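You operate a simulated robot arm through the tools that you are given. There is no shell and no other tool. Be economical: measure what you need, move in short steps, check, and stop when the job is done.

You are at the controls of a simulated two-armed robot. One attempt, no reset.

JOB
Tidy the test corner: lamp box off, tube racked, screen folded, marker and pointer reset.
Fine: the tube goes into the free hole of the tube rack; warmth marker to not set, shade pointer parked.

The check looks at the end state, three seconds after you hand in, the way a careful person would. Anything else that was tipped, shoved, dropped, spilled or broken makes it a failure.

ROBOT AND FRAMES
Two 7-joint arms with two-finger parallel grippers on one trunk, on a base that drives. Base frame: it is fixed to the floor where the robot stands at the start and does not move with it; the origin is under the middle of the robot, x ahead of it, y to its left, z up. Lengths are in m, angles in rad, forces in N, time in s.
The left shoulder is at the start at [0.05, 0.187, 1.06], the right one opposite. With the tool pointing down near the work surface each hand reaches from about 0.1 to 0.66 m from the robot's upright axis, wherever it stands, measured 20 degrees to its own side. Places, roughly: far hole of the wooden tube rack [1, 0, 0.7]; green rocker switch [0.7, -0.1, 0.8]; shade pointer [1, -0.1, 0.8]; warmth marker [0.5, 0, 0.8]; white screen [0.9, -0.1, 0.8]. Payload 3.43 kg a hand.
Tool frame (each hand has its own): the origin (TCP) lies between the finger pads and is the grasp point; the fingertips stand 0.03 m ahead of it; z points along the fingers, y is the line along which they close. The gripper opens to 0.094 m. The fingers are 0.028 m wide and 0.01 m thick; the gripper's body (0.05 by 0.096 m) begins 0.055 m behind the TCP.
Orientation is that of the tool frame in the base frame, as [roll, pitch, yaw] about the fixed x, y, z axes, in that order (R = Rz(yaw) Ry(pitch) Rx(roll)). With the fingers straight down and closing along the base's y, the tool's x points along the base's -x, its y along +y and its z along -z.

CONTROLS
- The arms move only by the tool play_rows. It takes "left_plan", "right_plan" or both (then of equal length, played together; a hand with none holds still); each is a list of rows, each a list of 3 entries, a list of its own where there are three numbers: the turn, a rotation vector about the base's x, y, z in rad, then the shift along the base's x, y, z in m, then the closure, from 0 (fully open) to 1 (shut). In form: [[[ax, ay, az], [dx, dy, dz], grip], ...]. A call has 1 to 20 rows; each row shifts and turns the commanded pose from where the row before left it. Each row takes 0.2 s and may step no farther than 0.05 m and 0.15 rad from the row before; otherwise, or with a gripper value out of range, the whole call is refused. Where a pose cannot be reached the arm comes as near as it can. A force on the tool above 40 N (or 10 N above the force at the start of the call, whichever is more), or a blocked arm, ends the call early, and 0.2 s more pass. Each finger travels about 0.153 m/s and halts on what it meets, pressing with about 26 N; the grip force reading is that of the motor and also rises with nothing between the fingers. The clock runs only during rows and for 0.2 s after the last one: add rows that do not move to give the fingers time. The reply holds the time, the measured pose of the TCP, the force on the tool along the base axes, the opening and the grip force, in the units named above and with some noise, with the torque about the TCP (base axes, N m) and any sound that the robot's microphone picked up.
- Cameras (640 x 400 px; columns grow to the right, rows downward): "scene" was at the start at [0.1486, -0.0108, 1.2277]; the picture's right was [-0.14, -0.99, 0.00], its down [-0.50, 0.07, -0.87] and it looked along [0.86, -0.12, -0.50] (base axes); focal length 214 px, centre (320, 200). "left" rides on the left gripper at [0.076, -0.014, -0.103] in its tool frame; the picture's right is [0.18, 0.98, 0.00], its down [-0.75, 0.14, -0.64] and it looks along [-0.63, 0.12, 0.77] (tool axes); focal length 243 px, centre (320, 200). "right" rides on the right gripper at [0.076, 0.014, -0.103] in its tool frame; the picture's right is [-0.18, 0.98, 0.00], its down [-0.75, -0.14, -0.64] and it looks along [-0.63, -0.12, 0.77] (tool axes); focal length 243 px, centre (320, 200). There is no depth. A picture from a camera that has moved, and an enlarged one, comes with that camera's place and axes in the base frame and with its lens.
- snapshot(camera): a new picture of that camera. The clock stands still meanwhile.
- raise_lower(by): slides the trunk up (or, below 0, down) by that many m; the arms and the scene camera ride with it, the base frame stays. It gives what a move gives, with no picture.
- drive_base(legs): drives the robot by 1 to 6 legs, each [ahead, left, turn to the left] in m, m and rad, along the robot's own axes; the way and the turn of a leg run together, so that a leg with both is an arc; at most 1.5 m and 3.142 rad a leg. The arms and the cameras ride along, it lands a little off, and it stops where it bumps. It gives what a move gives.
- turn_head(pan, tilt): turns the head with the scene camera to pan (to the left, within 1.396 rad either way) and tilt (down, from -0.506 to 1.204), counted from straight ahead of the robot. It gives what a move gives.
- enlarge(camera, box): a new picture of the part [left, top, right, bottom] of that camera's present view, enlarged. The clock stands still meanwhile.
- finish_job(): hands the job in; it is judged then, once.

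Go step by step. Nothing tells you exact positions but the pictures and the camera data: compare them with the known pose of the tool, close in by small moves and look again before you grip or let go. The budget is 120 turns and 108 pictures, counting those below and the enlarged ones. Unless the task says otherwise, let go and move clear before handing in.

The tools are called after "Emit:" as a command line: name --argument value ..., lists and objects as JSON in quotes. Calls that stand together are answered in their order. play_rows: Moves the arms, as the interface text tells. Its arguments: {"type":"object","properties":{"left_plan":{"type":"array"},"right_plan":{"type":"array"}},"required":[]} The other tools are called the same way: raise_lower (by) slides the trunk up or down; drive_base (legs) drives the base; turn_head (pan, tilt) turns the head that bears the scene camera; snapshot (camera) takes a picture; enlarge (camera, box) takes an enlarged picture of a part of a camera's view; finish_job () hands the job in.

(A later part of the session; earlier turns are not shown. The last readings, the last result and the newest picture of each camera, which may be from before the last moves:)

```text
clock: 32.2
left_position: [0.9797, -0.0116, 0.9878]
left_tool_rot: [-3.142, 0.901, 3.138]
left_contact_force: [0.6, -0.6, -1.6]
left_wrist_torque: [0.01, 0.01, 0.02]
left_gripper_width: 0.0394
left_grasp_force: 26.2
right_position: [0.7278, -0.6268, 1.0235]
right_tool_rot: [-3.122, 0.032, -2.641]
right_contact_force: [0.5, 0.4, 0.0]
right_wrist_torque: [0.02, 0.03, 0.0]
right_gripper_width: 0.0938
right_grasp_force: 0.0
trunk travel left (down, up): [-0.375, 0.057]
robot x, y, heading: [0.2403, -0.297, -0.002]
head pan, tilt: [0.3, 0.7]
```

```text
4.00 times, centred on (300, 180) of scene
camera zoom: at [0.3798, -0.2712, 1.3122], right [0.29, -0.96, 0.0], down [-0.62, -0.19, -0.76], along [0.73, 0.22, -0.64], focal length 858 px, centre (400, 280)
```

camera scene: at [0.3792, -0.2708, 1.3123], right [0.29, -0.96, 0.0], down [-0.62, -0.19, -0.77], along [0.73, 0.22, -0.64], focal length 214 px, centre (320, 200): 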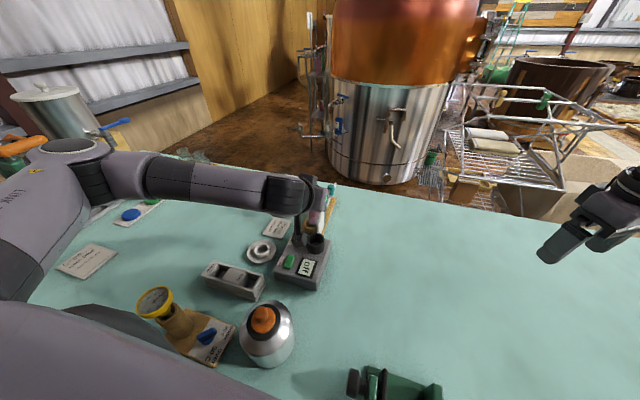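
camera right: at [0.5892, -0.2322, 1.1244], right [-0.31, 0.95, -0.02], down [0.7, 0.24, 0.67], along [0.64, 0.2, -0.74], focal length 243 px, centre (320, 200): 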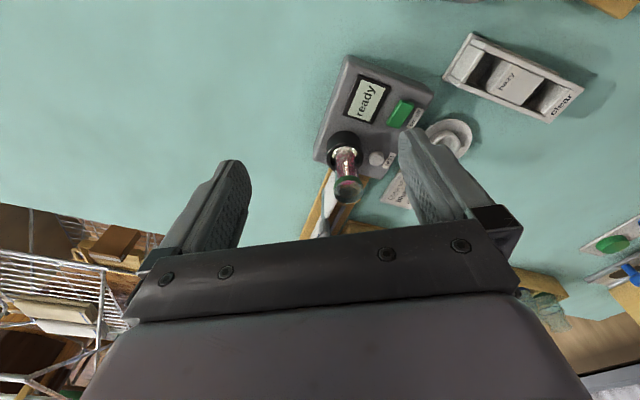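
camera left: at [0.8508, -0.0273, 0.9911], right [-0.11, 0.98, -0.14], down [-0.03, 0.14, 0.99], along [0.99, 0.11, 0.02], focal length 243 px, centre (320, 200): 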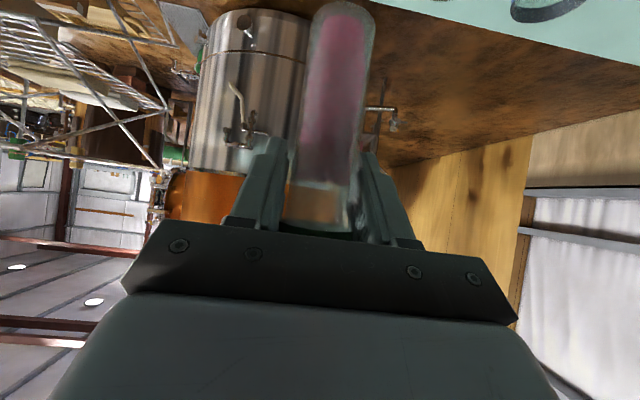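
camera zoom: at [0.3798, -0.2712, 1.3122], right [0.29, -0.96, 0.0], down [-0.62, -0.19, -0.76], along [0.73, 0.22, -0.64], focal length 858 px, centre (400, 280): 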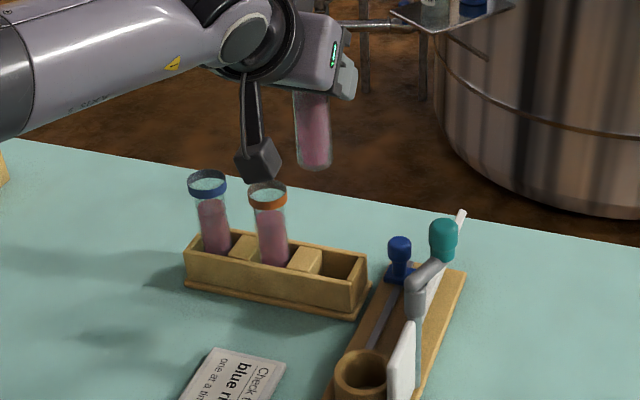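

The held tube projects exactly under the TCP, so calibration is good. I hover it just above the free hole at about (1.010,-.014).

Emit:
play_rows --left_plan '[[[0, 0, 0], [0.02, -0.001, 0], 1], [[0, 0, 0], [0.01, -0.001, 0], 1], [[0, 0, 0], [0, 0, -0.03], 1], [[0, 0, 0], [0, 0, -0.03], 1], [[0, 0, 0], [0, 0, -0.025], 1], [[0, 0, 0], [0, 0, -0.02], 1], [[0, 0, 0], [0, 0, 0], 1]]'

Emit:
enlarge --camera "scene" --box '[250, 160, 330, 220]'

Emit:
snapshot --camera "left"

```text
clock: 33.8
left_position: [1.0008, -0.014, 0.8834]
left_tool_rot: [-3.141, 0.898, 3.14]
left_contact_force: [-0.4, 0.8, -1.0]
left_wrist_torque: [-0.01, -0.02, 0.01]
left_gripper_width: 0.0394
left_grasp_force: 26.0
left hand out of reach, approached as far as the arm can: row 6
right_position: [0.7261, -0.6262, 1.0251]
right_tool_rot: [-3.121, 0.032, -2.64]
right_contact_force: [0.5, -0.2, -0.3]
right_wrist_torque: [-0.01, -0.03, 0.0]
right_gripper_width: 0.0942
right_grasp_force: 0.0
trunk travel left (down, up): [-0.375, 0.057]
robot x, y, heading: [0.2406, -0.301, -0.002]
head pan, tilt: [0.3, 0.7]
```

```text
6.67 times, centred on (290, 190) of scene
camera zoom: at [0.3793, -0.2709, 1.3123], right [0.29, -0.96, 0.0], down [-0.62, -0.19, -0.77], along [0.73, 0.22, -0.64], focal length 1430 px, centre (520, 267)
```

zoom: 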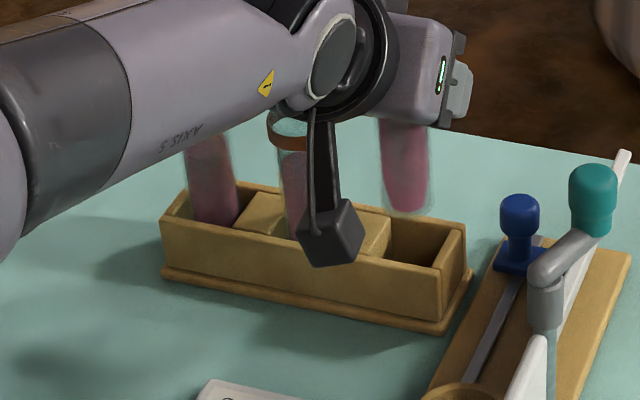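

```text
68 pictures are left
camera left: at [0.8723, -0.0297, 0.8865], right [-0.11, 0.98, -0.14], down [-0.03, 0.14, 0.99], along [0.99, 0.12, 0.02], focal length 243 px, centre (320, 200)
```

left: 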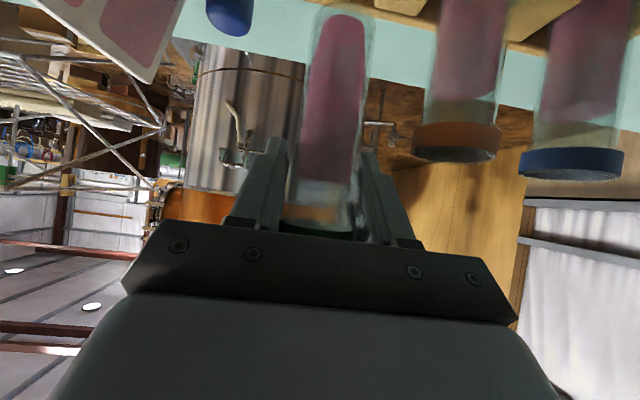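

At the reach edge here and I want the hole's exact place. I bring the right hand's camera in from the right for an independent view of the hole and tube.

Emit:
play_rows --right_plan '[[[0.015, -0.0475, 0], [-0.004, 0.034, -0.004], 1], [[0.015, -0.0475, 0], [-0.004, 0.034, -0.004], 1], [[0.015, -0.0475, 0], [-0.004, 0.034, -0.004], 1], [[0.015, -0.0475, 0], [-0.004, 0.034, -0.004], 1], [[0.015, -0.0475, 0], [-0.004, 0.034, -0.004], 1], [[0.015, -0.0475, 0], [-0.004, 0.034, -0.004], 1], [[0.015, -0.0475, 0], [-0.004, 0.034, -0.004], 1], [[0.015, -0.0475, 0], [-0.004, 0.034, -0.004], 1]]'

Emit:
snapshot --camera "right"

```text
clock: 35.6
left_position: [1.0018, -0.0151, 0.8831]
left_tool_rot: [3.14, 0.9, 3.141]
left_contact_force: [-0.1, 0.1, -1.5]
left_wrist_torque: [-0.02, 0.03, -0.01]
left_gripper_width: 0.039
left_grasp_force: 26.0
right_position: [0.6946, -0.354, 0.9928]
right_tool_rot: [-3.036, 0.423, -2.623]
right_contact_force: [0.9, 0.2, 0.2]
right_wrist_torque: [-0.02, 0.0, 0.0]
right_gripper_width: 0.0001
right_grasp_force: 26.2
trunk travel left (down, up): [-0.375, 0.057]
robot x, y, heading: [0.2365, -0.2989, -0.005]
head pan, tilt: [0.3, 0.7]
```

```text
67 pictures are left
camera right: at [0.5852, -0.3885, 1.0526], right [-0.3, 0.95, -0.02], down [0.4, 0.14, 0.91], along [0.86, 0.27, -0.42], focal length 243 px, centre (320, 200)
```

right: 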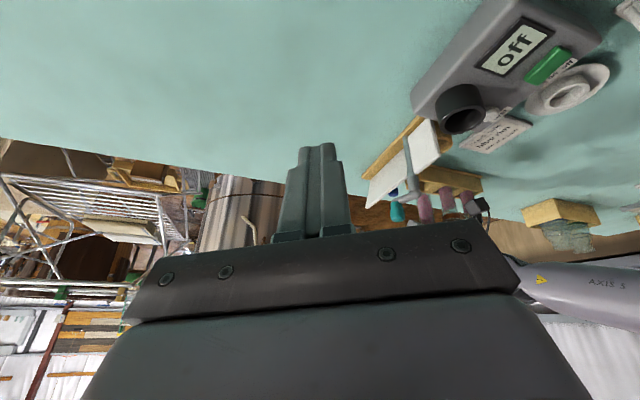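

Emit:
enlarge --camera "right" --box '[350, 100, 510, 230]'

```text
3.08 times, centred on (430, 165) of right
camera zoom: at [0.5852, -0.3885, 1.0526], right [-0.3, 0.95, -0.02], down [0.4, 0.14, 0.91], along [0.86, 0.27, -0.42], focal length 746 px, centre (-18, 308)
```

zoom: 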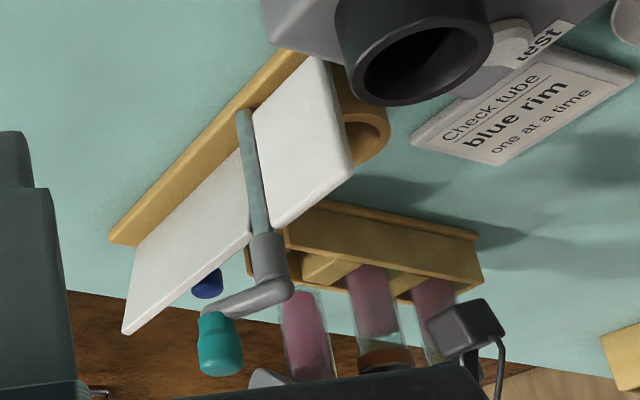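

Emit:
enlarge --camera "right" --box '[400, 155, 464, 220]'

Emit:
enlarge --camera "scene" --box '[280, 170, 328, 206]'

```text
6.15 times, centred on (432, 188) of right
camera zoom: at [0.5852, -0.3885, 1.0526], right [-0.3, 0.95, -0.02], down [0.4, 0.14, 0.91], along [0.86, 0.27, -0.42], focal length 1493 px, centre (-369, 277)
```

zoom: 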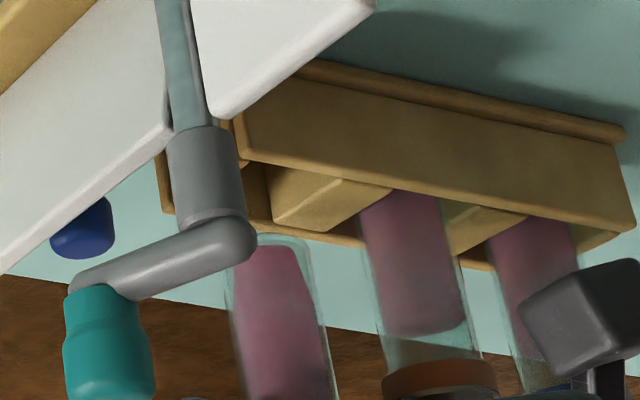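

```text
11.11 times, centred on (304, 188) of scene
camera zoom: at [0.3794, -0.2702, 1.3123], right [0.29, -0.96, 0.0], down [-0.62, -0.19, -0.76], along [0.73, 0.22, -0.64], focal length 2383 px, centre (498, 333)
```

zoom: 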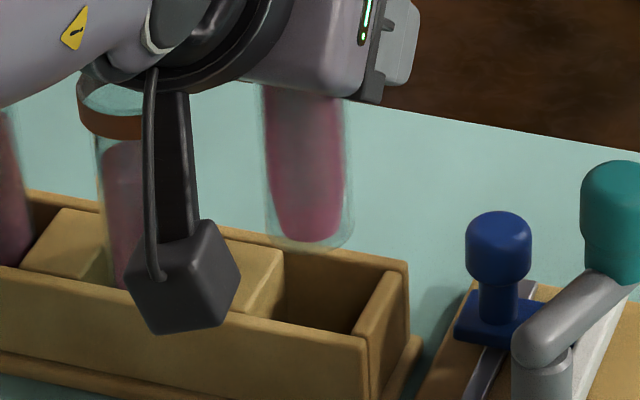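

By triangulating against the held tube, the free hole's centre is about (.995,-.018), rim z≈.776. I shift there, raise the hand a little, and then lower the trunk 0.05 for better reach.

Emit:
play_rows --left_plan '[[[0, 0, 0], [-0.006, -0.003, 0.025], 1], [[0, 0, 0], [0, 0, 0.025], 1], [[0, 0, 0], [0, 0, 0], 1]]'

Emit:
raise_lower --by -0.05

Emit:
enlarge --camera "scene" --box '[275, 150, 339, 198]'

```text
clock: 36.4
left_position: [0.9967, -0.0179, 0.9345]
left_tool_rot: [3.139, 0.898, 3.138]
left_contact_force: [0.4, -0.2, -0.8]
left_wrist_torque: [-0.01, 0.0, -0.01]
left_gripper_width: 0.0392
left_grasp_force: 25.8
right_position: [0.6959, -0.3548, 0.9926]
right_tool_rot: [-3.037, 0.421, -2.622]
right_contact_force: [-0.3, -0.3, -0.5]
right_wrist_torque: [0.0, -0.01, -0.01]
right_gripper_width: 0.0
right_grasp_force: 26.1
trunk travel left (down, up): [-0.375, 0.057]
robot x, y, heading: [0.24, -0.2978, -0.006]
head pan, tilt: [0.3, 0.7]
```

```text
clock: 37.3
left_position: [0.9954, -0.0181, 0.8834]
left_tool_rot: [3.139, 0.901, 3.137]
left_contact_force: [-0.2, 0.0, -1.4]
left_wrist_torque: [0.01, 0.01, -0.01]
left_gripper_width: 0.0391
left_grasp_force: 25.8
right_position: [0.694, -0.3544, 0.9426]
right_tool_rot: [-3.036, 0.424, -2.621]
right_contact_force: [-0.3, 0.2, -0.4]
right_wrist_torque: [0.01, -0.01, -0.01]
right_gripper_width: 0.0001
right_grasp_force: 25.4
trunk travel left (down, up): [-0.325, 0.107]
robot x, y, heading: [0.2406, -0.294, 0.001]
head pan, tilt: [0.3, 0.7]
```

```text
8.33 times, centred on (307, 174) of scene
camera zoom: at [0.3792, -0.2707, 1.2623], right [0.29, -0.96, 0.0], down [-0.62, -0.19, -0.77], along [0.73, 0.22, -0.64], focal length 1787 px, centre (428, 417)
```

zoom: 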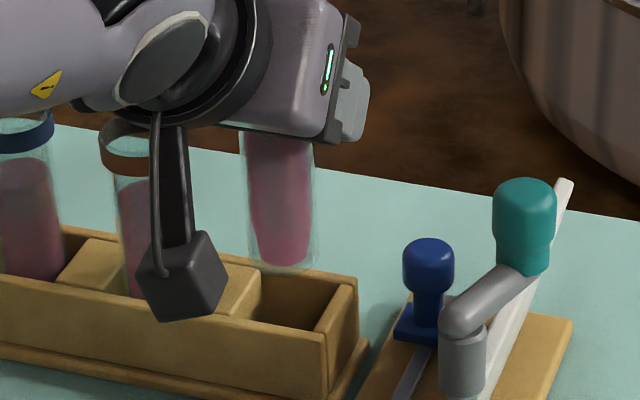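

Alignment is consistent. Descend gently into the hole.

Emit:
play_rows --left_plan '[[[0, 0, 0], [0, 0, -0.008], 1], [[0, 0, 0], [0, 0, -0.008], 1], [[0, 0, 0], [0, 0, -0.008], 1], [[0, 0, 0], [0, 0, 0], 1]]'

Emit:
enlarge --camera "scene" --box '[275, 150, 339, 198]'

Emit:
snapshot --camera "left"

```text
clock: 38.3
left_position: [0.9961, -0.0186, 0.865]
left_tool_rot: [3.141, 0.909, 3.14]
left_contact_force: [-2.1, 0.2, 19.6]
left_wrist_torque: [-0.01, -0.04, 0.0]
left_gripper_width: 0.0394
left_grasp_force: 25.7
right_position: [0.6939, -0.3552, 0.9436]
right_tool_rot: [-3.038, 0.426, -2.619]
right_contact_force: [0.0, 0.7, 0.0]
right_wrist_torque: [-0.03, -0.02, 0.01]
right_gripper_width: 0.0001
right_grasp_force: 26.6
trunk travel left (down, up): [-0.325, 0.107]
robot x, y, heading: [0.2367, -0.2967, -0.002]
head pan, tilt: [0.3, 0.7]
```

```text
8.33 times, centred on (307, 174) of scene
camera zoom: at [0.3769, -0.2715, 1.2629], right [0.29, -0.96, 0.0], down [-0.61, -0.19, -0.77], along [0.73, 0.23, -0.64], focal length 1787 px, centre (428, 417)
```

zoom: 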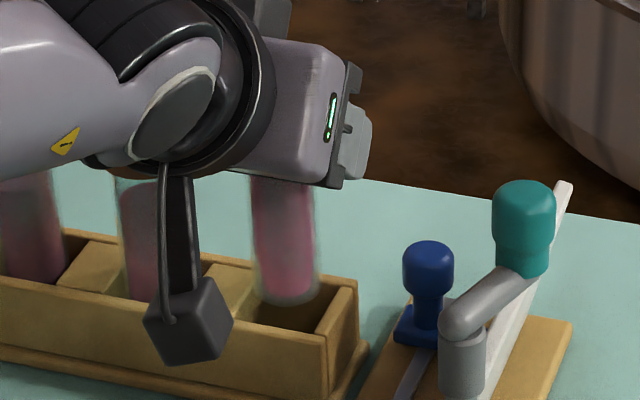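

```text
61 pictures are left
camera left: at [0.8672, -0.033, 0.8673], right [-0.11, 0.98, -0.14], down [-0.04, 0.14, 0.99], along [0.99, 0.12, 0.03], focal length 243 px, centre (320, 200)
```

left: 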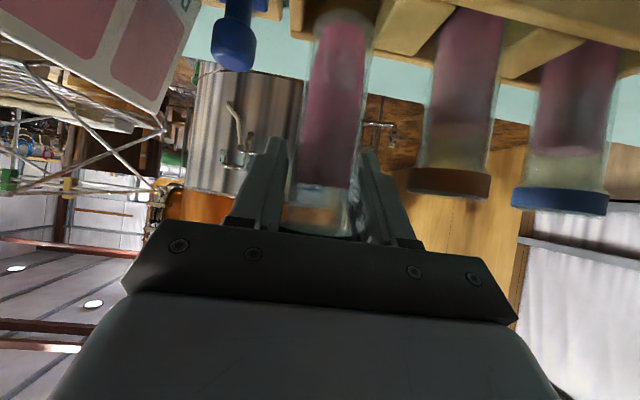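

Contact at ~20 N with a slight push towards -x, which says it sits on the far edge. Back up, shift -x by 7 mm and lower again.

Emit:
play_rows --left_plan '[[[0, 0, 0], [0, 0, 0.009], 1], [[0, 0, 0], [-0.0075, 0, 0], 1], [[0, 0, 0], [0, 0, -0.006], 1], [[0, 0, 0], [0, 0, -0.006], 1], [[0, 0, 0], [0, 0, 0], 1]]'

Emit:
enlarge --camera "scene" --box '[275, 150, 339, 198]'

```text
clock: 39.5
left_position: [0.9881, -0.0186, 0.8553]
left_tool_rot: [3.141, 0.899, 3.137]
left_contact_force: [-0.3, -0.9, -1.4]
left_wrist_torque: [-0.01, 0.02, -0.01]
left_gripper_width: 0.0391
left_grasp_force: 26.2
right_position: [0.6957, -0.3546, 0.9413]
right_tool_rot: [-3.039, 0.421, -2.62]
right_contact_force: [-0.6, 0.6, -0.7]
right_wrist_torque: [0.02, -0.01, 0.02]
right_gripper_width: 0.0
right_grasp_force: 26.3
trunk travel left (down, up): [-0.325, 0.107]
robot x, y, heading: [0.2399, -0.3011, -0.002]
head pan, tilt: [0.3, 0.7]
```

```text
8.33 times, centred on (307, 174) of scene
camera zoom: at [0.3794, -0.2707, 1.2623], right [0.29, -0.96, 0.0], down [-0.62, -0.19, -0.76], along [0.73, 0.22, -0.64], focal length 1787 px, centre (428, 417)
```

zoom: 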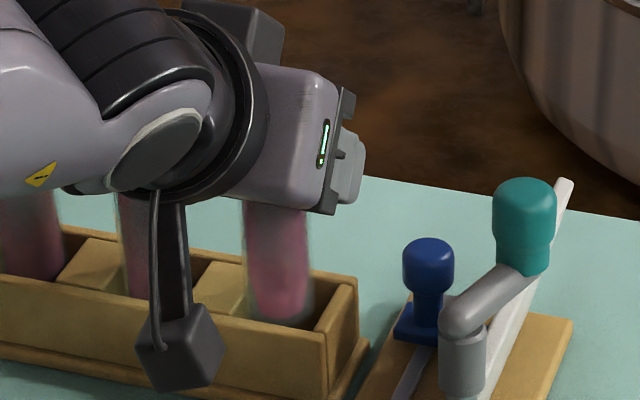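

It slipped past the edge with no force. Continue down until it seats.

Emit:
play_rows --left_plan '[[[0, 0, 0], [0, 0, -0.007], 1], [[0, 0, 0], [0, 0, -0.007], 1], [[0, 0, 0], [0, 0, -0.006], 1], [[0, 0, 0], [0, 0, -0.005], 1], [[0, 0, 0], [0, 0, -0.004], 1], [[0, 0, 0], [0, 0, 0], 1]]'

Emit:
enlarge --camera "scene" --box '[275, 150, 339, 198]'

Emit:
snapshot --camera "left"

```text
clock: 40.9
left_position: [0.9879, -0.0185, 0.828]
left_tool_rot: [3.139, 0.9, 3.138]
left_contact_force: [0.4, 0.9, 1.7]
left_wrist_torque: [0.01, 0.05, -0.02]
left_gripper_width: 0.0391
left_grasp_force: 25.4
right_position: [0.6952, -0.3542, 0.9425]
right_tool_rot: [-3.038, 0.424, -2.621]
right_contact_force: [-0.2, -0.5, -0.7]
right_wrist_torque: [-0.02, -0.02, -0.02]
right_gripper_width: 0.0
right_grasp_force: 26.0
trunk travel left (down, up): [-0.325, 0.107]
robot x, y, heading: [0.2372, -0.2996, -0.004]
head pan, tilt: [0.3, 0.7]
```

```text
8.33 times, centred on (307, 174) of scene
camera zoom: at [0.3791, -0.2708, 1.2624], right [0.29, -0.96, 0.0], down [-0.62, -0.19, -0.77], along [0.73, 0.22, -0.64], focal length 1787 px, centre (428, 417)
```

zoom: 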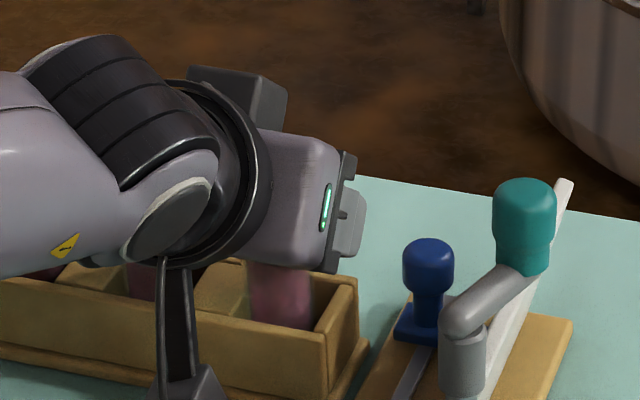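

```text
58 pictures are left
camera left: at [0.8595, -0.0323, 0.831], right [-0.11, 0.98, -0.14], down [-0.04, 0.14, 0.99], along [0.99, 0.12, 0.02], focal length 243 px, centre (320, 200)
```

left: 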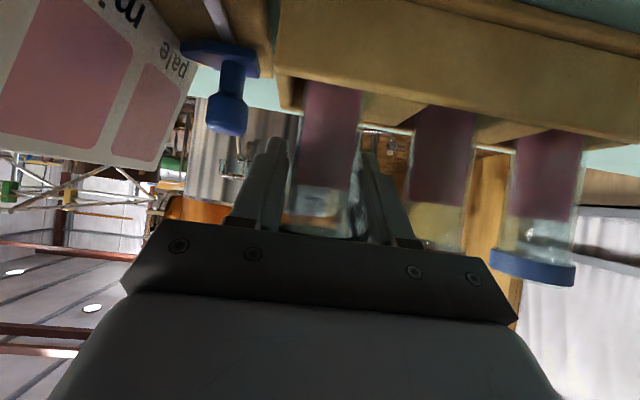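

Liquid levels nearly match the neighbours. A few more millimetres to feel the seat, then open slightly.

Emit:
play_rows --left_plan '[[[0, 0, 0], [0, 0, -0.003], 1], [[0, 0, 0], [0, 0, -0.003], 1], [[0, 0, 0], [0, 0, 0], 1]]'

```text
clock: 41.7
left_position: [0.9892, -0.0177, 0.8262]
left_tool_rot: [3.139, 0.908, 3.14]
left_contact_force: [2.1, 1.3, 18.2]
left_wrist_torque: [0.05, 0.15, -0.01]
left_gripper_width: 0.0392
left_grasp_force: 25.9
right_position: [0.6948, -0.3549, 0.9421]
right_tool_rot: [-3.035, 0.424, -2.621]
right_contact_force: [-0.4, -0.2, -0.1]
right_wrist_torque: [-0.02, 0.04, 0.03]
right_gripper_width: 0.0
right_grasp_force: 26.1
trunk travel left (down, up): [-0.325, 0.107]
robot x, y, heading: [0.2397, -0.2981, -0.002]
head pan, tilt: [0.3, 0.7]
```

Seated (contact at z .826). Relieve, open just enough, and retreat along the finger axis.

Emit:
play_rows --left_plan '[[[0, 0, 0], [0, 0, 0.003], 1], [[0, 0, 0], [0, 0, 0], 0.42], [[0, 0, 0], [0, 0, 0], 0.42], [[0, 0, 0], [-0.015, 0, 0.012], 0.42], [[0, 0, 0], [-0.03, 0, 0.024], 0.42], [[0, 0, 0], [-0.03, 0, 0.024], 0.42], [[0, 0, 0], [-0.01, 0, 0.04], 0.42], [[0, 0, 0], [-0.01, 0, 0.04], 0.42]]'

Emit:
enlarge --camera "scene" --box '[260, 145, 356, 217]'

Emit:
snapshot --camera "left"

```text
clock: 43.5
left_position: [0.8912, -0.0193, 0.9655]
left_tool_rot: [3.139, 0.9, 3.137]
left_contact_force: [0.7, 0.0, 0.2]
left_wrist_torque: [0.01, -0.01, -0.01]
left_gripper_width: 0.0544
left_grasp_force: 0.1
right_position: [0.6939, -0.3545, 0.9415]
right_tool_rot: [-3.037, 0.422, -2.621]
right_contact_force: [0.5, 0.5, -0.2]
right_wrist_torque: [0.02, 0.02, -0.01]
right_gripper_width: 0.0001
right_grasp_force: 26.4
trunk travel left (down, up): [-0.325, 0.107]
robot x, y, heading: [0.2397, -0.2982, -0.004]
head pan, tilt: [0.3, 0.7]
```

```text
5.56 times, centred on (308, 181) of scene
camera zoom: at [0.379, -0.2708, 1.2623], right [0.29, -0.96, 0.0], down [-0.62, -0.19, -0.77], along [0.73, 0.22, -0.64], focal length 1192 px, centre (387, 306)
```

zoom: 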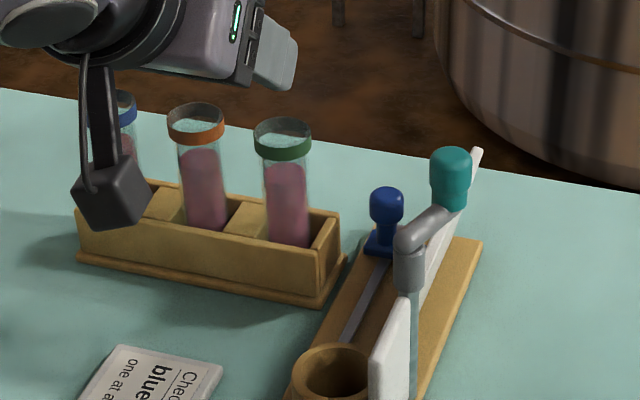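

```text
56 pictures are left
camera left: at [0.7624, -0.0334, 0.9684], right [-0.11, 0.98, -0.14], down [-0.03, 0.14, 0.99], along [0.99, 0.12, 0.02], focal length 243 px, centre (320, 200)
```

left: 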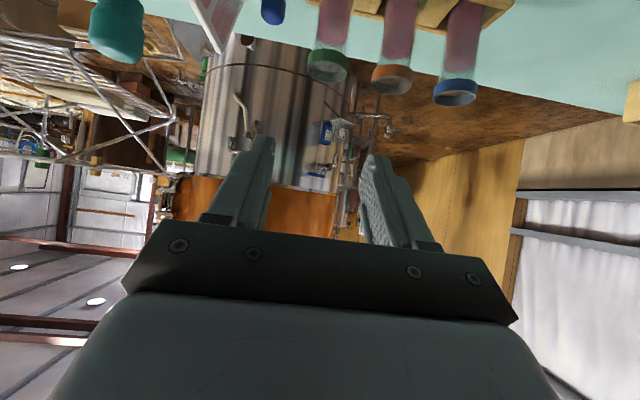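

Tube is racked beside the others. Next the pointer: triangulated at (1.016,-.078,.79) with the rail running towards -x to the cup. I'll get a look down at the rail with the left camera.

Emit:
play_rows --left_plan '[[[0, 0.15, 0], [-0.015, -0.005, 0], 0.1], [[0, 0.15, 0], [-0.015, -0.005, 0], 0.1], [[0, 0.15, 0], [-0.015, -0.005, 0], 0.1], [[0, 0.15, 0], [-0.01, -0.005, 0], 0.1], [[0, 0.15, 0], [-0.01, -0.005, 0], 0.1]]'

Emit:
snapshot --camera "left"

```text
clock: 44.7
left_position: [0.8271, -0.0437, 0.9632]
left_tool_rot: [-3.139, 0.148, 3.141]
left_contact_force: [-0.8, 0.3, 1.2]
left_wrist_torque: [-0.01, 0.0, 0.01]
left_gripper_width: 0.0845
left_grasp_force: 0.1
right_position: [0.6949, -0.3555, 0.942]
right_tool_rot: [-3.04, 0.422, -2.624]
right_contact_force: [0.8, 0.5, 0.2]
right_wrist_torque: [0.0, 0.01, 0.0]
right_gripper_width: 0.0
right_grasp_force: 25.7
trunk travel left (down, up): [-0.325, 0.107]
robot x, y, heading: [0.2387, -0.3007, -0.001]
head pan, tilt: [0.3, 0.7]
```

```text
55 pictures are left
camera left: at [0.7364, -0.0578, 1.0537], right [-0.18, 0.98, -0.03], down [0.65, 0.14, 0.75], along [0.74, 0.12, -0.67], focal length 243 px, centre (320, 200)
```

left: 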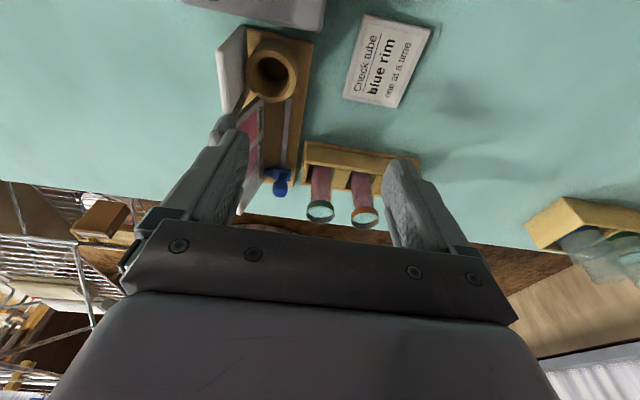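

Emit:
enlarge --camera "left" --box '[200, 70, 330, 200]'

```text
3.08 times, centred on (265, 135) of left
camera zoom: at [0.7364, -0.0578, 1.0537], right [-0.18, 0.98, -0.03], down [0.65, 0.14, 0.75], along [0.74, 0.12, -0.67], focal length 746 px, centre (489, 400)
```

zoom: 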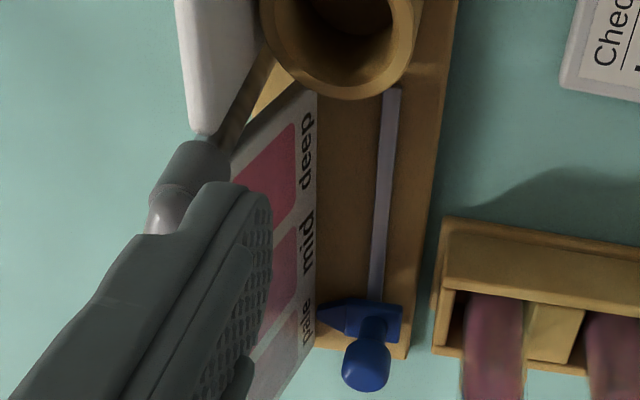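

The pointer's tip is at "pale"; I need to know where "parked" is, so I zoom in on both rail ends.

Emit:
enlarge --camera "left" --box '[265, 60, 315, 110]'

Emit:
enlarge --camera "left" --box '[250, 150, 310, 200]'

Emit:
enlarge --camera "right" --box '[350, 80, 480, 230]'

Emit:
enlarge --camera "scene" --box '[300, 155, 350, 215]'

```text
8.00 times, centred on (290, 85) of left
camera zoom: at [0.7364, -0.0578, 1.0537], right [-0.18, 0.98, -0.03], down [0.65, 0.14, 0.75], along [0.74, 0.12, -0.67], focal length 1941 px, centre (560, 1120)
```

zoom: 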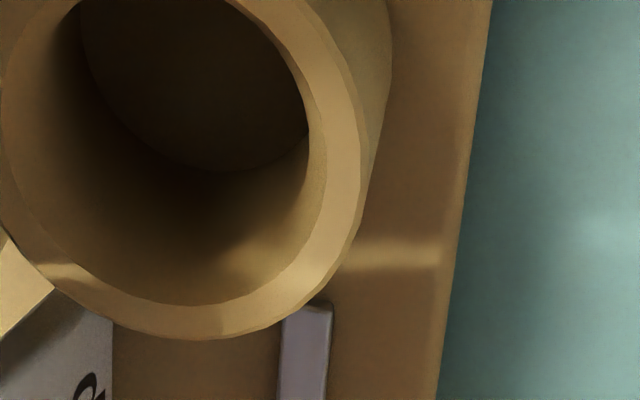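

```text
8.00 times, centred on (280, 175) of left
camera zoom: at [0.7364, -0.0578, 1.0537], right [-0.18, 0.98, -0.03], down [0.65, 0.14, 0.75], along [0.74, 0.12, -0.67], focal length 1941 px, centre (640, 400)
```

zoom: 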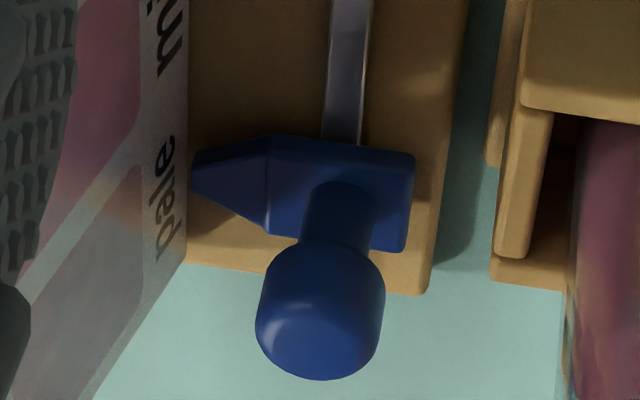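

```text
2.67 times, centred on (415, 155) of right
camera zoom: at [0.5854, -0.3895, 1.0027], right [-0.3, 0.95, -0.02], down [0.4, 0.14, 0.9], along [0.86, 0.27, -0.43], focal length 647 px, centre (67, 320)
```

zoom: 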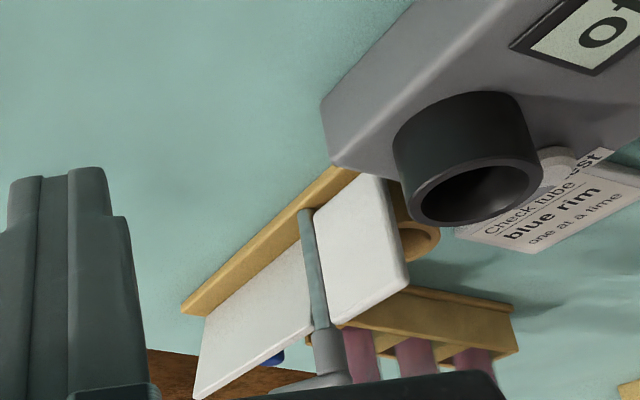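

```text
6.67 times, centred on (325, 185) of scene
camera zoom: at [0.3794, -0.2709, 1.2623], right [0.29, -0.96, 0.0], down [-0.62, -0.19, -0.76], along [0.73, 0.22, -0.64], focal length 1430 px, centre (287, 300)
```

zoom: 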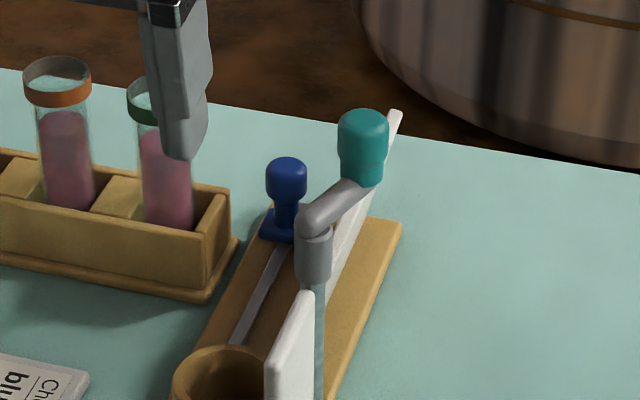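

The pointer sits at "pale", and the gap between card and tube is too narrow for the hand as is. I'll try turning the left hand a quarter turn (camera to +y side) so its narrow side fits, well above everything.

Emit:
play_rows --left_plan '[[[0, 0.148, 0], [-0.02, 0, 0.02], 0.5], [[0, 0, -0.143], [-0.01, 0, 0.01], 1], [[0, 0, -0.143], [0, 0, 0], 1], [[0, 0, -0.143], [0, 0, 0], 1], [[0, 0, -0.143], [0, 0, 0], 1], [[0, 0, -0.143], [0, 0, 0], 1], [[0, 0, -0.143], [0, 0, 0], 1], [[0, 0, -0.143], [0, 0, 0], 1], [[0, 0, -0.143], [0, 0, 0], 1], [[0, 0, -0.143], [0, 0, 0], 1], [[0, 0, -0.143], [0, 0, 0], 1], [[0, 0, -0.143], [0, 0, 0], 1], [[0, -0.15, 0], [0.01, 0, 0], 1], [[0, -0.15, 0], [0.01, 0, 0], 1], [[0, -0.15, 0], [0.01, 0, 0], 1], [[0, -0.15, 0], [0.01, 0, 0], 1]]'

Emit:
snapshot --camera "scene"

```text
clock: 48.1
left_position: [0.8044, -0.0508, 0.9946]
left_tool_rot: [2.784, 0.497, 2.478]
left_contact_force: [-0.1, -0.2, -0.4]
left_wrist_torque: [0.01, 0.0, -0.02]
left_gripper_width: 0.0004
left_grasp_force: 25.8
left hand out of reach, approached as far as the arm can: row 5, 6, 7, 8, 9, 10, 11, 12
right_position: [0.6952, -0.354, 0.9429]
right_tool_rot: [-3.036, 0.422, -2.621]
right_contact_force: [-0.1, 0.0, 0.2]
right_wrist_torque: [0.03, 0.0, 0.02]
right_gripper_width: 0.0001
right_grasp_force: 25.7
trunk travel left (down, up): [-0.325, 0.107]
robot x, y, heading: [0.2373, -0.2998, 0.004]
head pan, tilt: [0.3, 0.7]
```

```text
49 pictures are left
camera scene: at [0.3793, -0.2706, 1.2623], right [0.29, -0.96, 0.0], down [-0.62, -0.19, -0.76], along [0.73, 0.22, -0.64], focal length 214 px, centre (320, 200)
```

scene: 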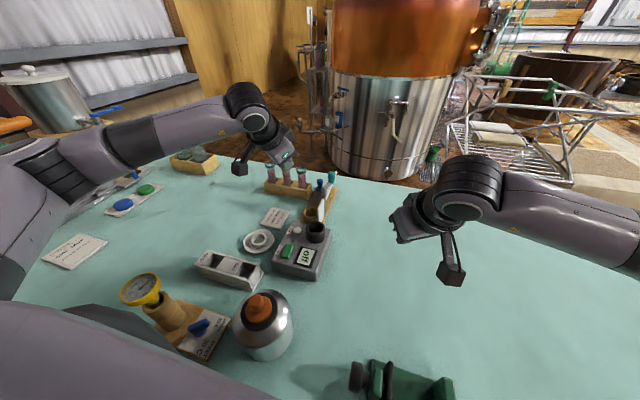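

The left wrist can't make that quarter turn. By symmetry the right one should in this direction, so I tuck the left arm and test the quarter turn with the right hand.

Emit:
play_rows --left_plan '[[[0, 0.15, 0], [-0.028, -0.0186, 0.0256], 1], [[0, 0.15, 0], [-0.028, -0.0186, 0.0256], 1], [[0, 0.15, 0], [-0.028, -0.0186, 0.0256], 1], [[0, 0.15, 0], [-0.028, -0.0186, 0.0256], 1], [[0, 0, 0.13], [-0.028, -0.0186, 0.0256], 1], [[0, 0, 0.13], [-0.028, -0.0186, 0.0256], 1], [[0, 0, 0.13], [-0.028, -0.0186, 0.0256], 1], [[0, 0, 0.13], [-0.028, -0.0186, 0.0256], 1], [[0, 0, 0], [0, 0, 0], 1], [[0, 0, 0], [0, 0, 0], 1], [[0, 0, 0], [0, 0, 0], 1], [[0, 0, 0], [0, 0, 0], 1], [[0, 0, 0], [0, 0, 0], 1], [[0, 0, 0], [0, 0, 0], 1], [[0, 0, 0], [0, 0, 0], 1], [[0, 0, 0], [0, 0, 0], 1], [[0, 0, 0], [0, 0, 0], 1], [[0, 0, 0], [0, 0, 0], 1], [[0, 0, 0], [0, 0, 0], 1], [[0, 0, 0], [0, 0, 0], 1]]' --right_plan '[[[-0.04, 0.127, 0], [0, -0.03, 0.02], 1], [[-0.04, 0.127, 0], [0, -0.03, 0.02], 1], [[-0.04, 0.127, 0], [0, -0.03, 0.01], 1], [[0, 0, -0.15], [0, 0, 0], 1], [[0, 0, -0.15], [0, 0, 0], 1], [[0, 0, -0.15], [0, 0, 0], 1], [[0, 0, -0.15], [0, 0, 0], 1], [[0, 0, -0.15], [0, 0, 0], 1], [[0, 0, -0.15], [0, 0, 0], 1], [[0, 0, -0.15], [0, 0, 0], 1], [[0, 0, -0.15], [0, 0, 0], 1], [[0, 0, -0.15], [0, 0, 0], 1], [[0, 0, -0.15], [0, 0, 0], 1], [[0, 0, -0.15], [0, 0, 0], 1], [[0, 0, -0.15], [0, 0, 0], 1], [[0, 0, -0.15], [0, 0, 0], 1], [[0, 0, -0.12], [0, 0, 0], 1], [[0, -0.15, 0], [0.01, 0, 0], 1], [[0, -0.15, 0], [0.01, 0, 0], 1], [[0, -0.15, 0], [0.01, 0, 0], 1]]'

```text
clock: 52.3
left_position: [0.5808, -0.2011, 1.1997]
left_tool_rot: [3.14, 0.002, 3.088]
left_contact_force: [-0.3, 0.2, 0.6]
left_wrist_torque: [0.02, 0.03, 0.0]
left_gripper_width: 0.0
left_grasp_force: 25.5
right_position: [0.7251, -0.4452, 0.992]
right_tool_rot: [2.711, 0.029, 1.558]
right_contact_force: [-0.3, 0.3, 0.6]
right_wrist_torque: [0.0, 0.01, -0.02]
right_gripper_width: 0.0
right_grasp_force: 25.5
trunk travel left (down, up): [-0.325, 0.107]
robot x, y, heading: [0.2378, -0.2981, -0.001]
head pan, tilt: [0.3, 0.7]
```

The right hand makes the turn. I raise the trunk for gauge clearance and drive left so that the right shoulder lines up with the pointer.

Emit:
raise_lower --by 0.05

Emit:
drive_base --legs '[[0, 0.37, 0]]'

Emit:
turn_head --pan -0.1 --tilt 0.75

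Emit:
snapshot --camera "scene"

```text
clock: 53.2
left_position: [0.5815, -0.1999, 1.2499]
left_tool_rot: [-3.141, 0.0, 3.088]
left_contact_force: [-0.4, 0.4, 0.4]
left_wrist_torque: [0.03, 0.0, 0.01]
left_gripper_width: 0.0
left_grasp_force: 26.1
right_position: [0.7249, -0.4447, 1.0408]
right_tool_rot: [2.713, 0.026, 1.558]
right_contact_force: [0.5, -0.2, -0.6]
right_wrist_torque: [0.0, 0.02, -0.01]
right_gripper_width: 0.0
right_grasp_force: 26.6
trunk travel left (down, up): [-0.375, 0.057]
robot x, y, heading: [0.2407, -0.2985, -0.003]
head pan, tilt: [0.3, 0.7]
```

```text
clock: 57.0
left_position: [0.5842, 0.1697, 1.2502]
left_tool_rot: [-3.14, 0.002, 3.085]
left_contact_force: [-0.1, -0.6, 0.2]
left_wrist_torque: [-0.02, -0.02, 0.0]
left_gripper_width: 0.0001
left_grasp_force: 26.2
right_position: [0.7259, -0.0746, 1.041]
right_tool_rot: [2.712, 0.03, 1.555]
right_contact_force: [0.5, -0.5, 0.2]
right_wrist_torque: [-0.01, -0.02, -0.02]
right_gripper_width: 0.0001
right_grasp_force: 25.7
trunk travel left (down, up): [-0.375, 0.057]
robot x, y, heading: [0.2403, 0.0736, -0.006]
head pan, tilt: [0.3, 0.7]
```

```text
clock: 57.9
left_position: [0.5839, 0.1693, 1.2493]
left_tool_rot: [-3.141, 0.001, 3.084]
left_contact_force: [0.1, -0.7, 0.1]
left_wrist_torque: [-0.04, -0.01, 0.0]
left_gripper_width: 0.0001
left_grasp_force: 25.9
right_position: [0.7261, -0.0758, 1.0398]
right_tool_rot: [2.712, 0.029, 1.555]
right_contact_force: [0.5, -0.4, -0.7]
right_wrist_torque: [0.0, -0.02, -0.01]
right_gripper_width: 0.0001
right_grasp_force: 25.8
trunk travel left (down, up): [-0.375, 0.057]
robot x, y, heading: [0.2404, 0.0744, -0.001]
head pan, tilt: [-0.099, 0.75]
```

```text
48 pictures are left
camera scene: at [0.3822, 0.067, 1.3081], right [-0.11, -0.99, 0.0], down [-0.68, 0.07, -0.73], along [0.73, -0.08, -0.68], focal length 214 px, centre (320, 200)
```

scene: 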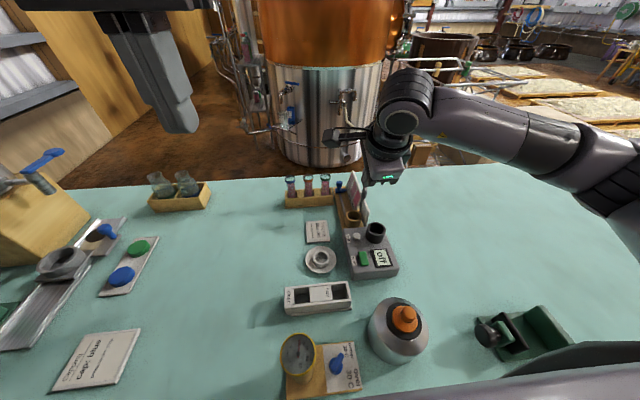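

I lower the trunk a little for reach, and bring the right hand, pitched ~0.9, to a hover short of the pointer knob.

Emit:
raise_lower --by -0.05

Emit:
play_rows --right_plan '[[[0, -0.15, 0], [0.03, 0, -0.02], 0.6], [[0, -0.15, 0], [0.03, 0, -0.02], 0.6], [[0, -0.15, 0], [0.03, 0, -0.02], 0.6], [[0, 0, 0], [0.04, 0, -0.02], 0.6], [[0, 0, 0], [0.04, 0, -0.015], 0.6], [[0, 0, 0], [0.03, 0, -0.015], 0.6], [[0, 0, 0], [0, 0, 0], 0.6]]'

Emit:
enlarge --camera "scene" --box '[290, 140, 410, 230]'

Emit:
snapshot --camera "right"

```text
clock: 58.8
left_position: [0.5837, 0.169, 1.1997]
left_tool_rot: [-3.141, 0.004, 3.082]
left_contact_force: [0.0, 0.3, 0.3]
left_wrist_torque: [0.01, 0.01, -0.02]
left_gripper_width: 0.0001
left_grasp_force: 26.2
right_position: [0.7251, -0.0756, 0.9919]
right_tool_rot: [2.712, 0.027, 1.555]
right_contact_force: [0.2, 0.3, 0.5]
right_wrist_torque: [0.02, 0.02, -0.02]
right_gripper_width: 0.0
right_grasp_force: 26.2
trunk travel left (down, up): [-0.325, 0.107]
robot x, y, heading: [0.2404, 0.0761, -0.007]
head pan, tilt: [-0.099, 0.75]
```

```text
clock: 60.4
left_position: [0.5825, 0.1686, 1.2005]
left_tool_rot: [3.141, 0.003, 3.084]
left_contact_force: [0.3, 0.1, 0.5]
left_wrist_torque: [-0.01, 0.02, 0.04]
left_gripper_width: 0.0
left_grasp_force: 26.0
right_position: [0.9258, -0.0745, 0.8804]
right_tool_rot: [2.262, 0.02, 1.544]
right_contact_force: [-0.5, -0.3, -0.5]
right_wrist_torque: [0.0, -0.01, 0.02]
right_gripper_width: 0.0375
right_grasp_force: 0.0
trunk travel left (down, up): [-0.325, 0.107]
robot x, y, heading: [0.241, 0.0742, -0.002]
head pan, tilt: [-0.099, 0.75]
```

```text
4.44 times, centred on (350, 185) of scene
camera zoom: at [0.3821, 0.0669, 1.2581], right [-0.11, -0.99, 0.0], down [-0.68, 0.07, -0.73], along [0.73, -0.08, -0.68], focal length 953 px, centre (187, 267)
```

zoom: 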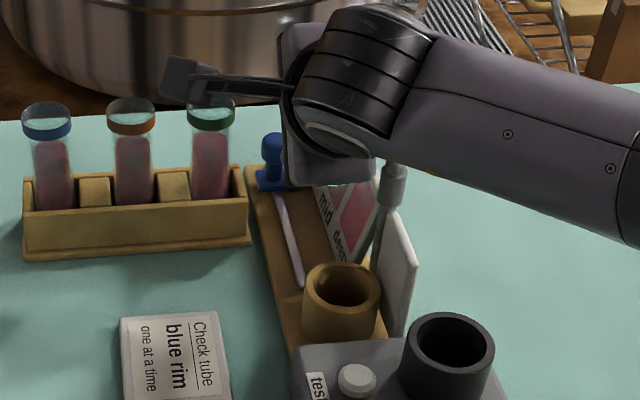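

```text
46 pictures are left
camera right: at [0.8568, 0.0034, 0.9568], right [0.62, -0.19, 0.76], down [-0.6, -0.73, 0.32], along [0.5, -0.65, -0.57], focal length 243 px, centre (320, 200)
```

right: 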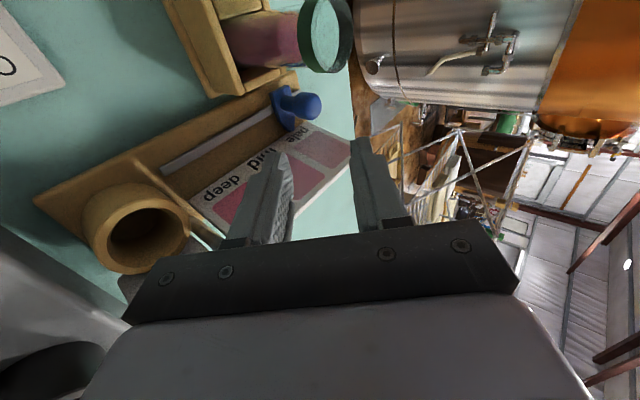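

Emit:
enlarge --camera "right" --box '[150, 60, 360, 240]'

```text
2.22 times, centred on (255, 150) of right
camera zoom: at [0.8568, 0.0034, 0.9568], right [0.62, -0.19, 0.76], down [-0.6, -0.73, 0.32], along [0.5, -0.65, -0.57], focal length 539 px, centre (464, 311)
```

zoom: 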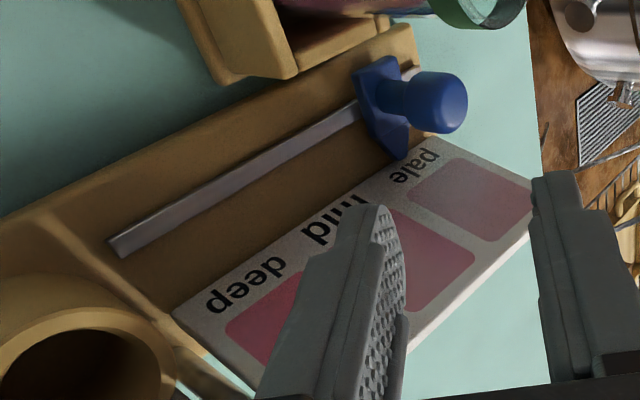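

Now it is clear: the rail runs past "deep" by one more step at the near end, which is the parked place. I go in and grip the knob (1.016,-.078,.79).

Emit:
play_rows --right_plan '[[[0, 0, 0], [0, -0.0035, -0.016], 0.6], [[0, 0, 0], [0.024, 0, -0.0195], 0.6], [[0, 0, 0], [0.024, 0, -0.0195], 0.6], [[0, 0, 0], [0.023, 0, -0.0195], 0.6], [[0, 0, 0], [0, 0, 0], 0.6]]'

Emit:
snapshot --camera "right"

Emit:
enlarge --camera "scene" --box '[310, 150, 390, 210]'

```text
clock: 61.6
left_position: [0.5835, 0.169, 1.1998]
left_tool_rot: [-3.141, 0.002, 3.084]
left_contact_force: [0.9, 0.4, 0.7]
left_wrist_torque: [0.0, -0.01, 0.01]
left_gripper_width: 0.0002
left_grasp_force: 25.6
right_position: [0.98, -0.0774, 0.8076]
right_tool_rot: [2.262, 0.019, 1.547]
right_contact_force: [-1.1, 1.0, 0.0]
right_wrist_torque: [0.03, 0.01, -0.01]
right_gripper_width: 0.0375
right_grasp_force: 0.0
right hand out of reach, approached as far as the arm can: row 4
trunk travel left (down, up): [-0.325, 0.107]
robot x, y, heading: [0.2401, 0.0718, -0.006]
head pan, tilt: [-0.099, 0.75]
```

```text
44 pictures are left
camera right: at [0.91, 0.0006, 0.8833], right [0.62, -0.19, 0.76], down [-0.6, -0.73, 0.31], along [0.5, -0.65, -0.57], focal length 243 px, centre (320, 200)
```

right: 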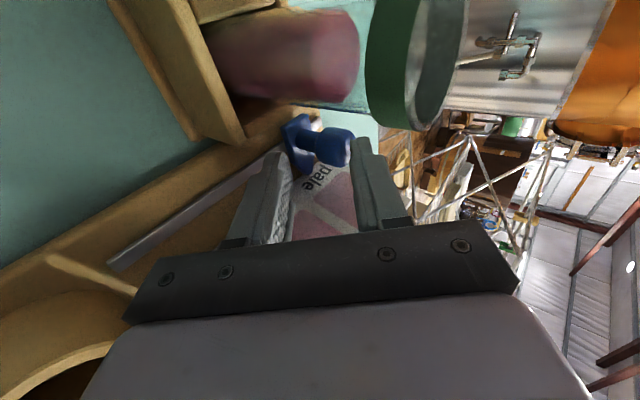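

```text
6.67 times, centred on (350, 180) of scene
camera zoom: at [0.3822, 0.0671, 1.2581], right [-0.11, -0.99, 0.0], down [-0.68, 0.07, -0.73], along [0.73, -0.08, -0.68], focal length 1430 px, centre (120, 333)
```

zoom: 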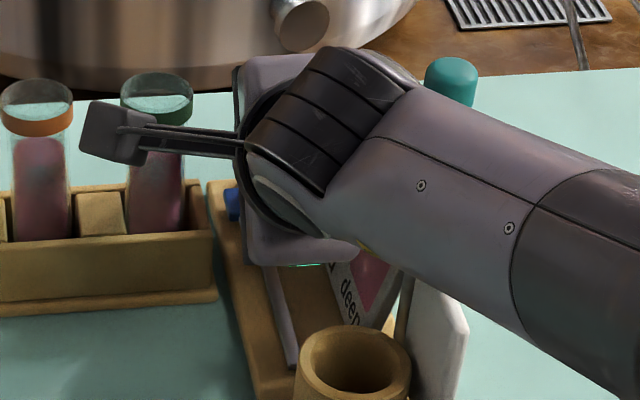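

Just short of reach (x .98). I back the hand off slightly and drive 2.5 cm ahead so the fingers straddle the knob.

Emit:
play_rows --right_plan '[[[0, 0, 0], [-0.014, 0, 0.004], 0.6], [[0, 0, 0], [0, 0, 0], 0.6]]'

Emit:
drive_base --legs '[[0.025, 0, 0]]'

Emit:
enlarge --camera "right" --box '[220, 80, 440, 240]'

```text
clock: 62.2
left_position: [0.5842, 0.1689, 1.2]
left_tool_rot: [3.141, 0.002, 3.084]
left_contact_force: [0.5, -0.3, 0.3]
left_wrist_torque: [0.03, 0.02, 0.0]
left_gripper_width: 0.0001
left_grasp_force: 25.9
right_position: [0.9652, -0.0784, 0.8116]
right_tool_rot: [2.262, 0.02, 1.542]
right_contact_force: [0.1, 0.0, 0.6]
right_wrist_torque: [0.03, 0.02, 0.03]
right_gripper_width: 0.0376
right_grasp_force: 0.2
trunk travel left (down, up): [-0.325, 0.107]
robot x, y, heading: [0.2335, 0.0739, -0.005]
head pan, tilt: [-0.099, 0.75]
```

```text
clock: 63.0
left_position: [0.6114, 0.169, 1.1991]
left_tool_rot: [3.141, 0.002, 3.084]
left_contact_force: [0.1, 0.0, -0.9]
left_wrist_torque: [-0.03, 0.02, 0.0]
left_gripper_width: 0.0
left_grasp_force: 26.2
right_position: [0.9908, -0.0796, 0.8108]
right_tool_rot: [2.262, 0.02, 1.544]
right_contact_force: [0.3, -0.1, 0.6]
right_wrist_torque: [-0.04, 0.0, 0.02]
right_gripper_width: 0.0375
right_grasp_force: 0.1
trunk travel left (down, up): [-0.325, 0.107]
robot x, y, heading: [0.2656, 0.0769, -0.007]
head pan, tilt: [-0.099, 0.75]
```

```text
2.50 times, centred on (330, 160) of right
camera zoom: at [0.9215, -0.0007, 0.8867], right [0.62, -0.19, 0.76], down [-0.6, -0.73, 0.32], along [0.5, -0.66, -0.57], focal length 606 px, centre (295, 300)
```

zoom: 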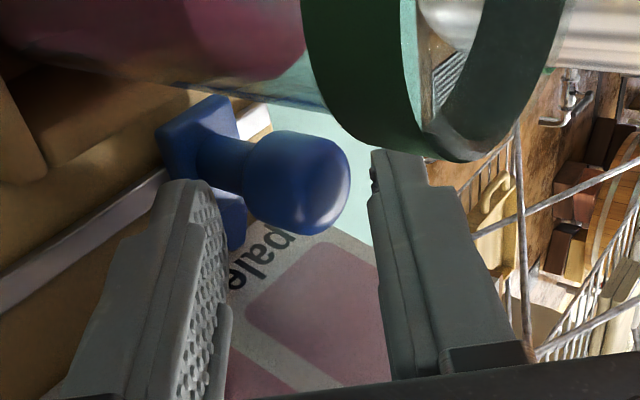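

Knob lies between the fingertips. Advance 8 mm along the axis and close.

Emit:
play_rows --right_plan '[[[0, 0, 0], [0.0065, 0.001, -0.005], 0.6], [[0, 0, 0], [0, 0, 0], 1], [[0, 0, 0], [0, 0, 0], 1]]'

Emit:
enlarge --camera "right" --box '[220, 80, 440, 240]'

```text
clock: 63.9
left_position: [0.6076, 0.1694, 1.2007]
left_tool_rot: [-3.139, 0.004, 3.084]
left_contact_force: [0.3, 0.2, -0.1]
left_wrist_torque: [0.0, -0.02, -0.01]
left_gripper_width: 0.0
left_grasp_force: 25.8
right_position: [0.9977, -0.0773, 0.8074]
right_tool_rot: [2.265, 0.019, 1.544]
right_contact_force: [0.8, 0.5, 2.7]
right_wrist_torque: [-0.08, -0.32, -0.05]
right_gripper_width: 0.0299
right_grasp_force: 45.2
trunk travel left (down, up): [-0.325, 0.107]
robot x, y, heading: [0.2654, 0.0751, -0.006]
head pan, tilt: [-0.099, 0.75]
```

```text
2.50 times, centred on (330, 160) of right
camera zoom: at [0.9275, 0.0004, 0.8831], right [0.62, -0.19, 0.76], down [-0.6, -0.73, 0.31], along [0.5, -0.66, -0.57], focal length 606 px, centre (295, 300)
```

zoom: 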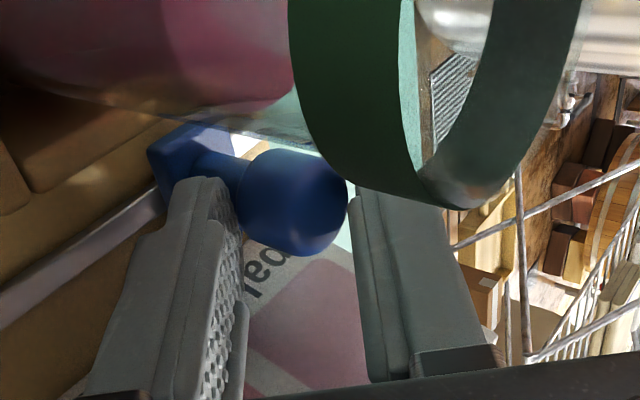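

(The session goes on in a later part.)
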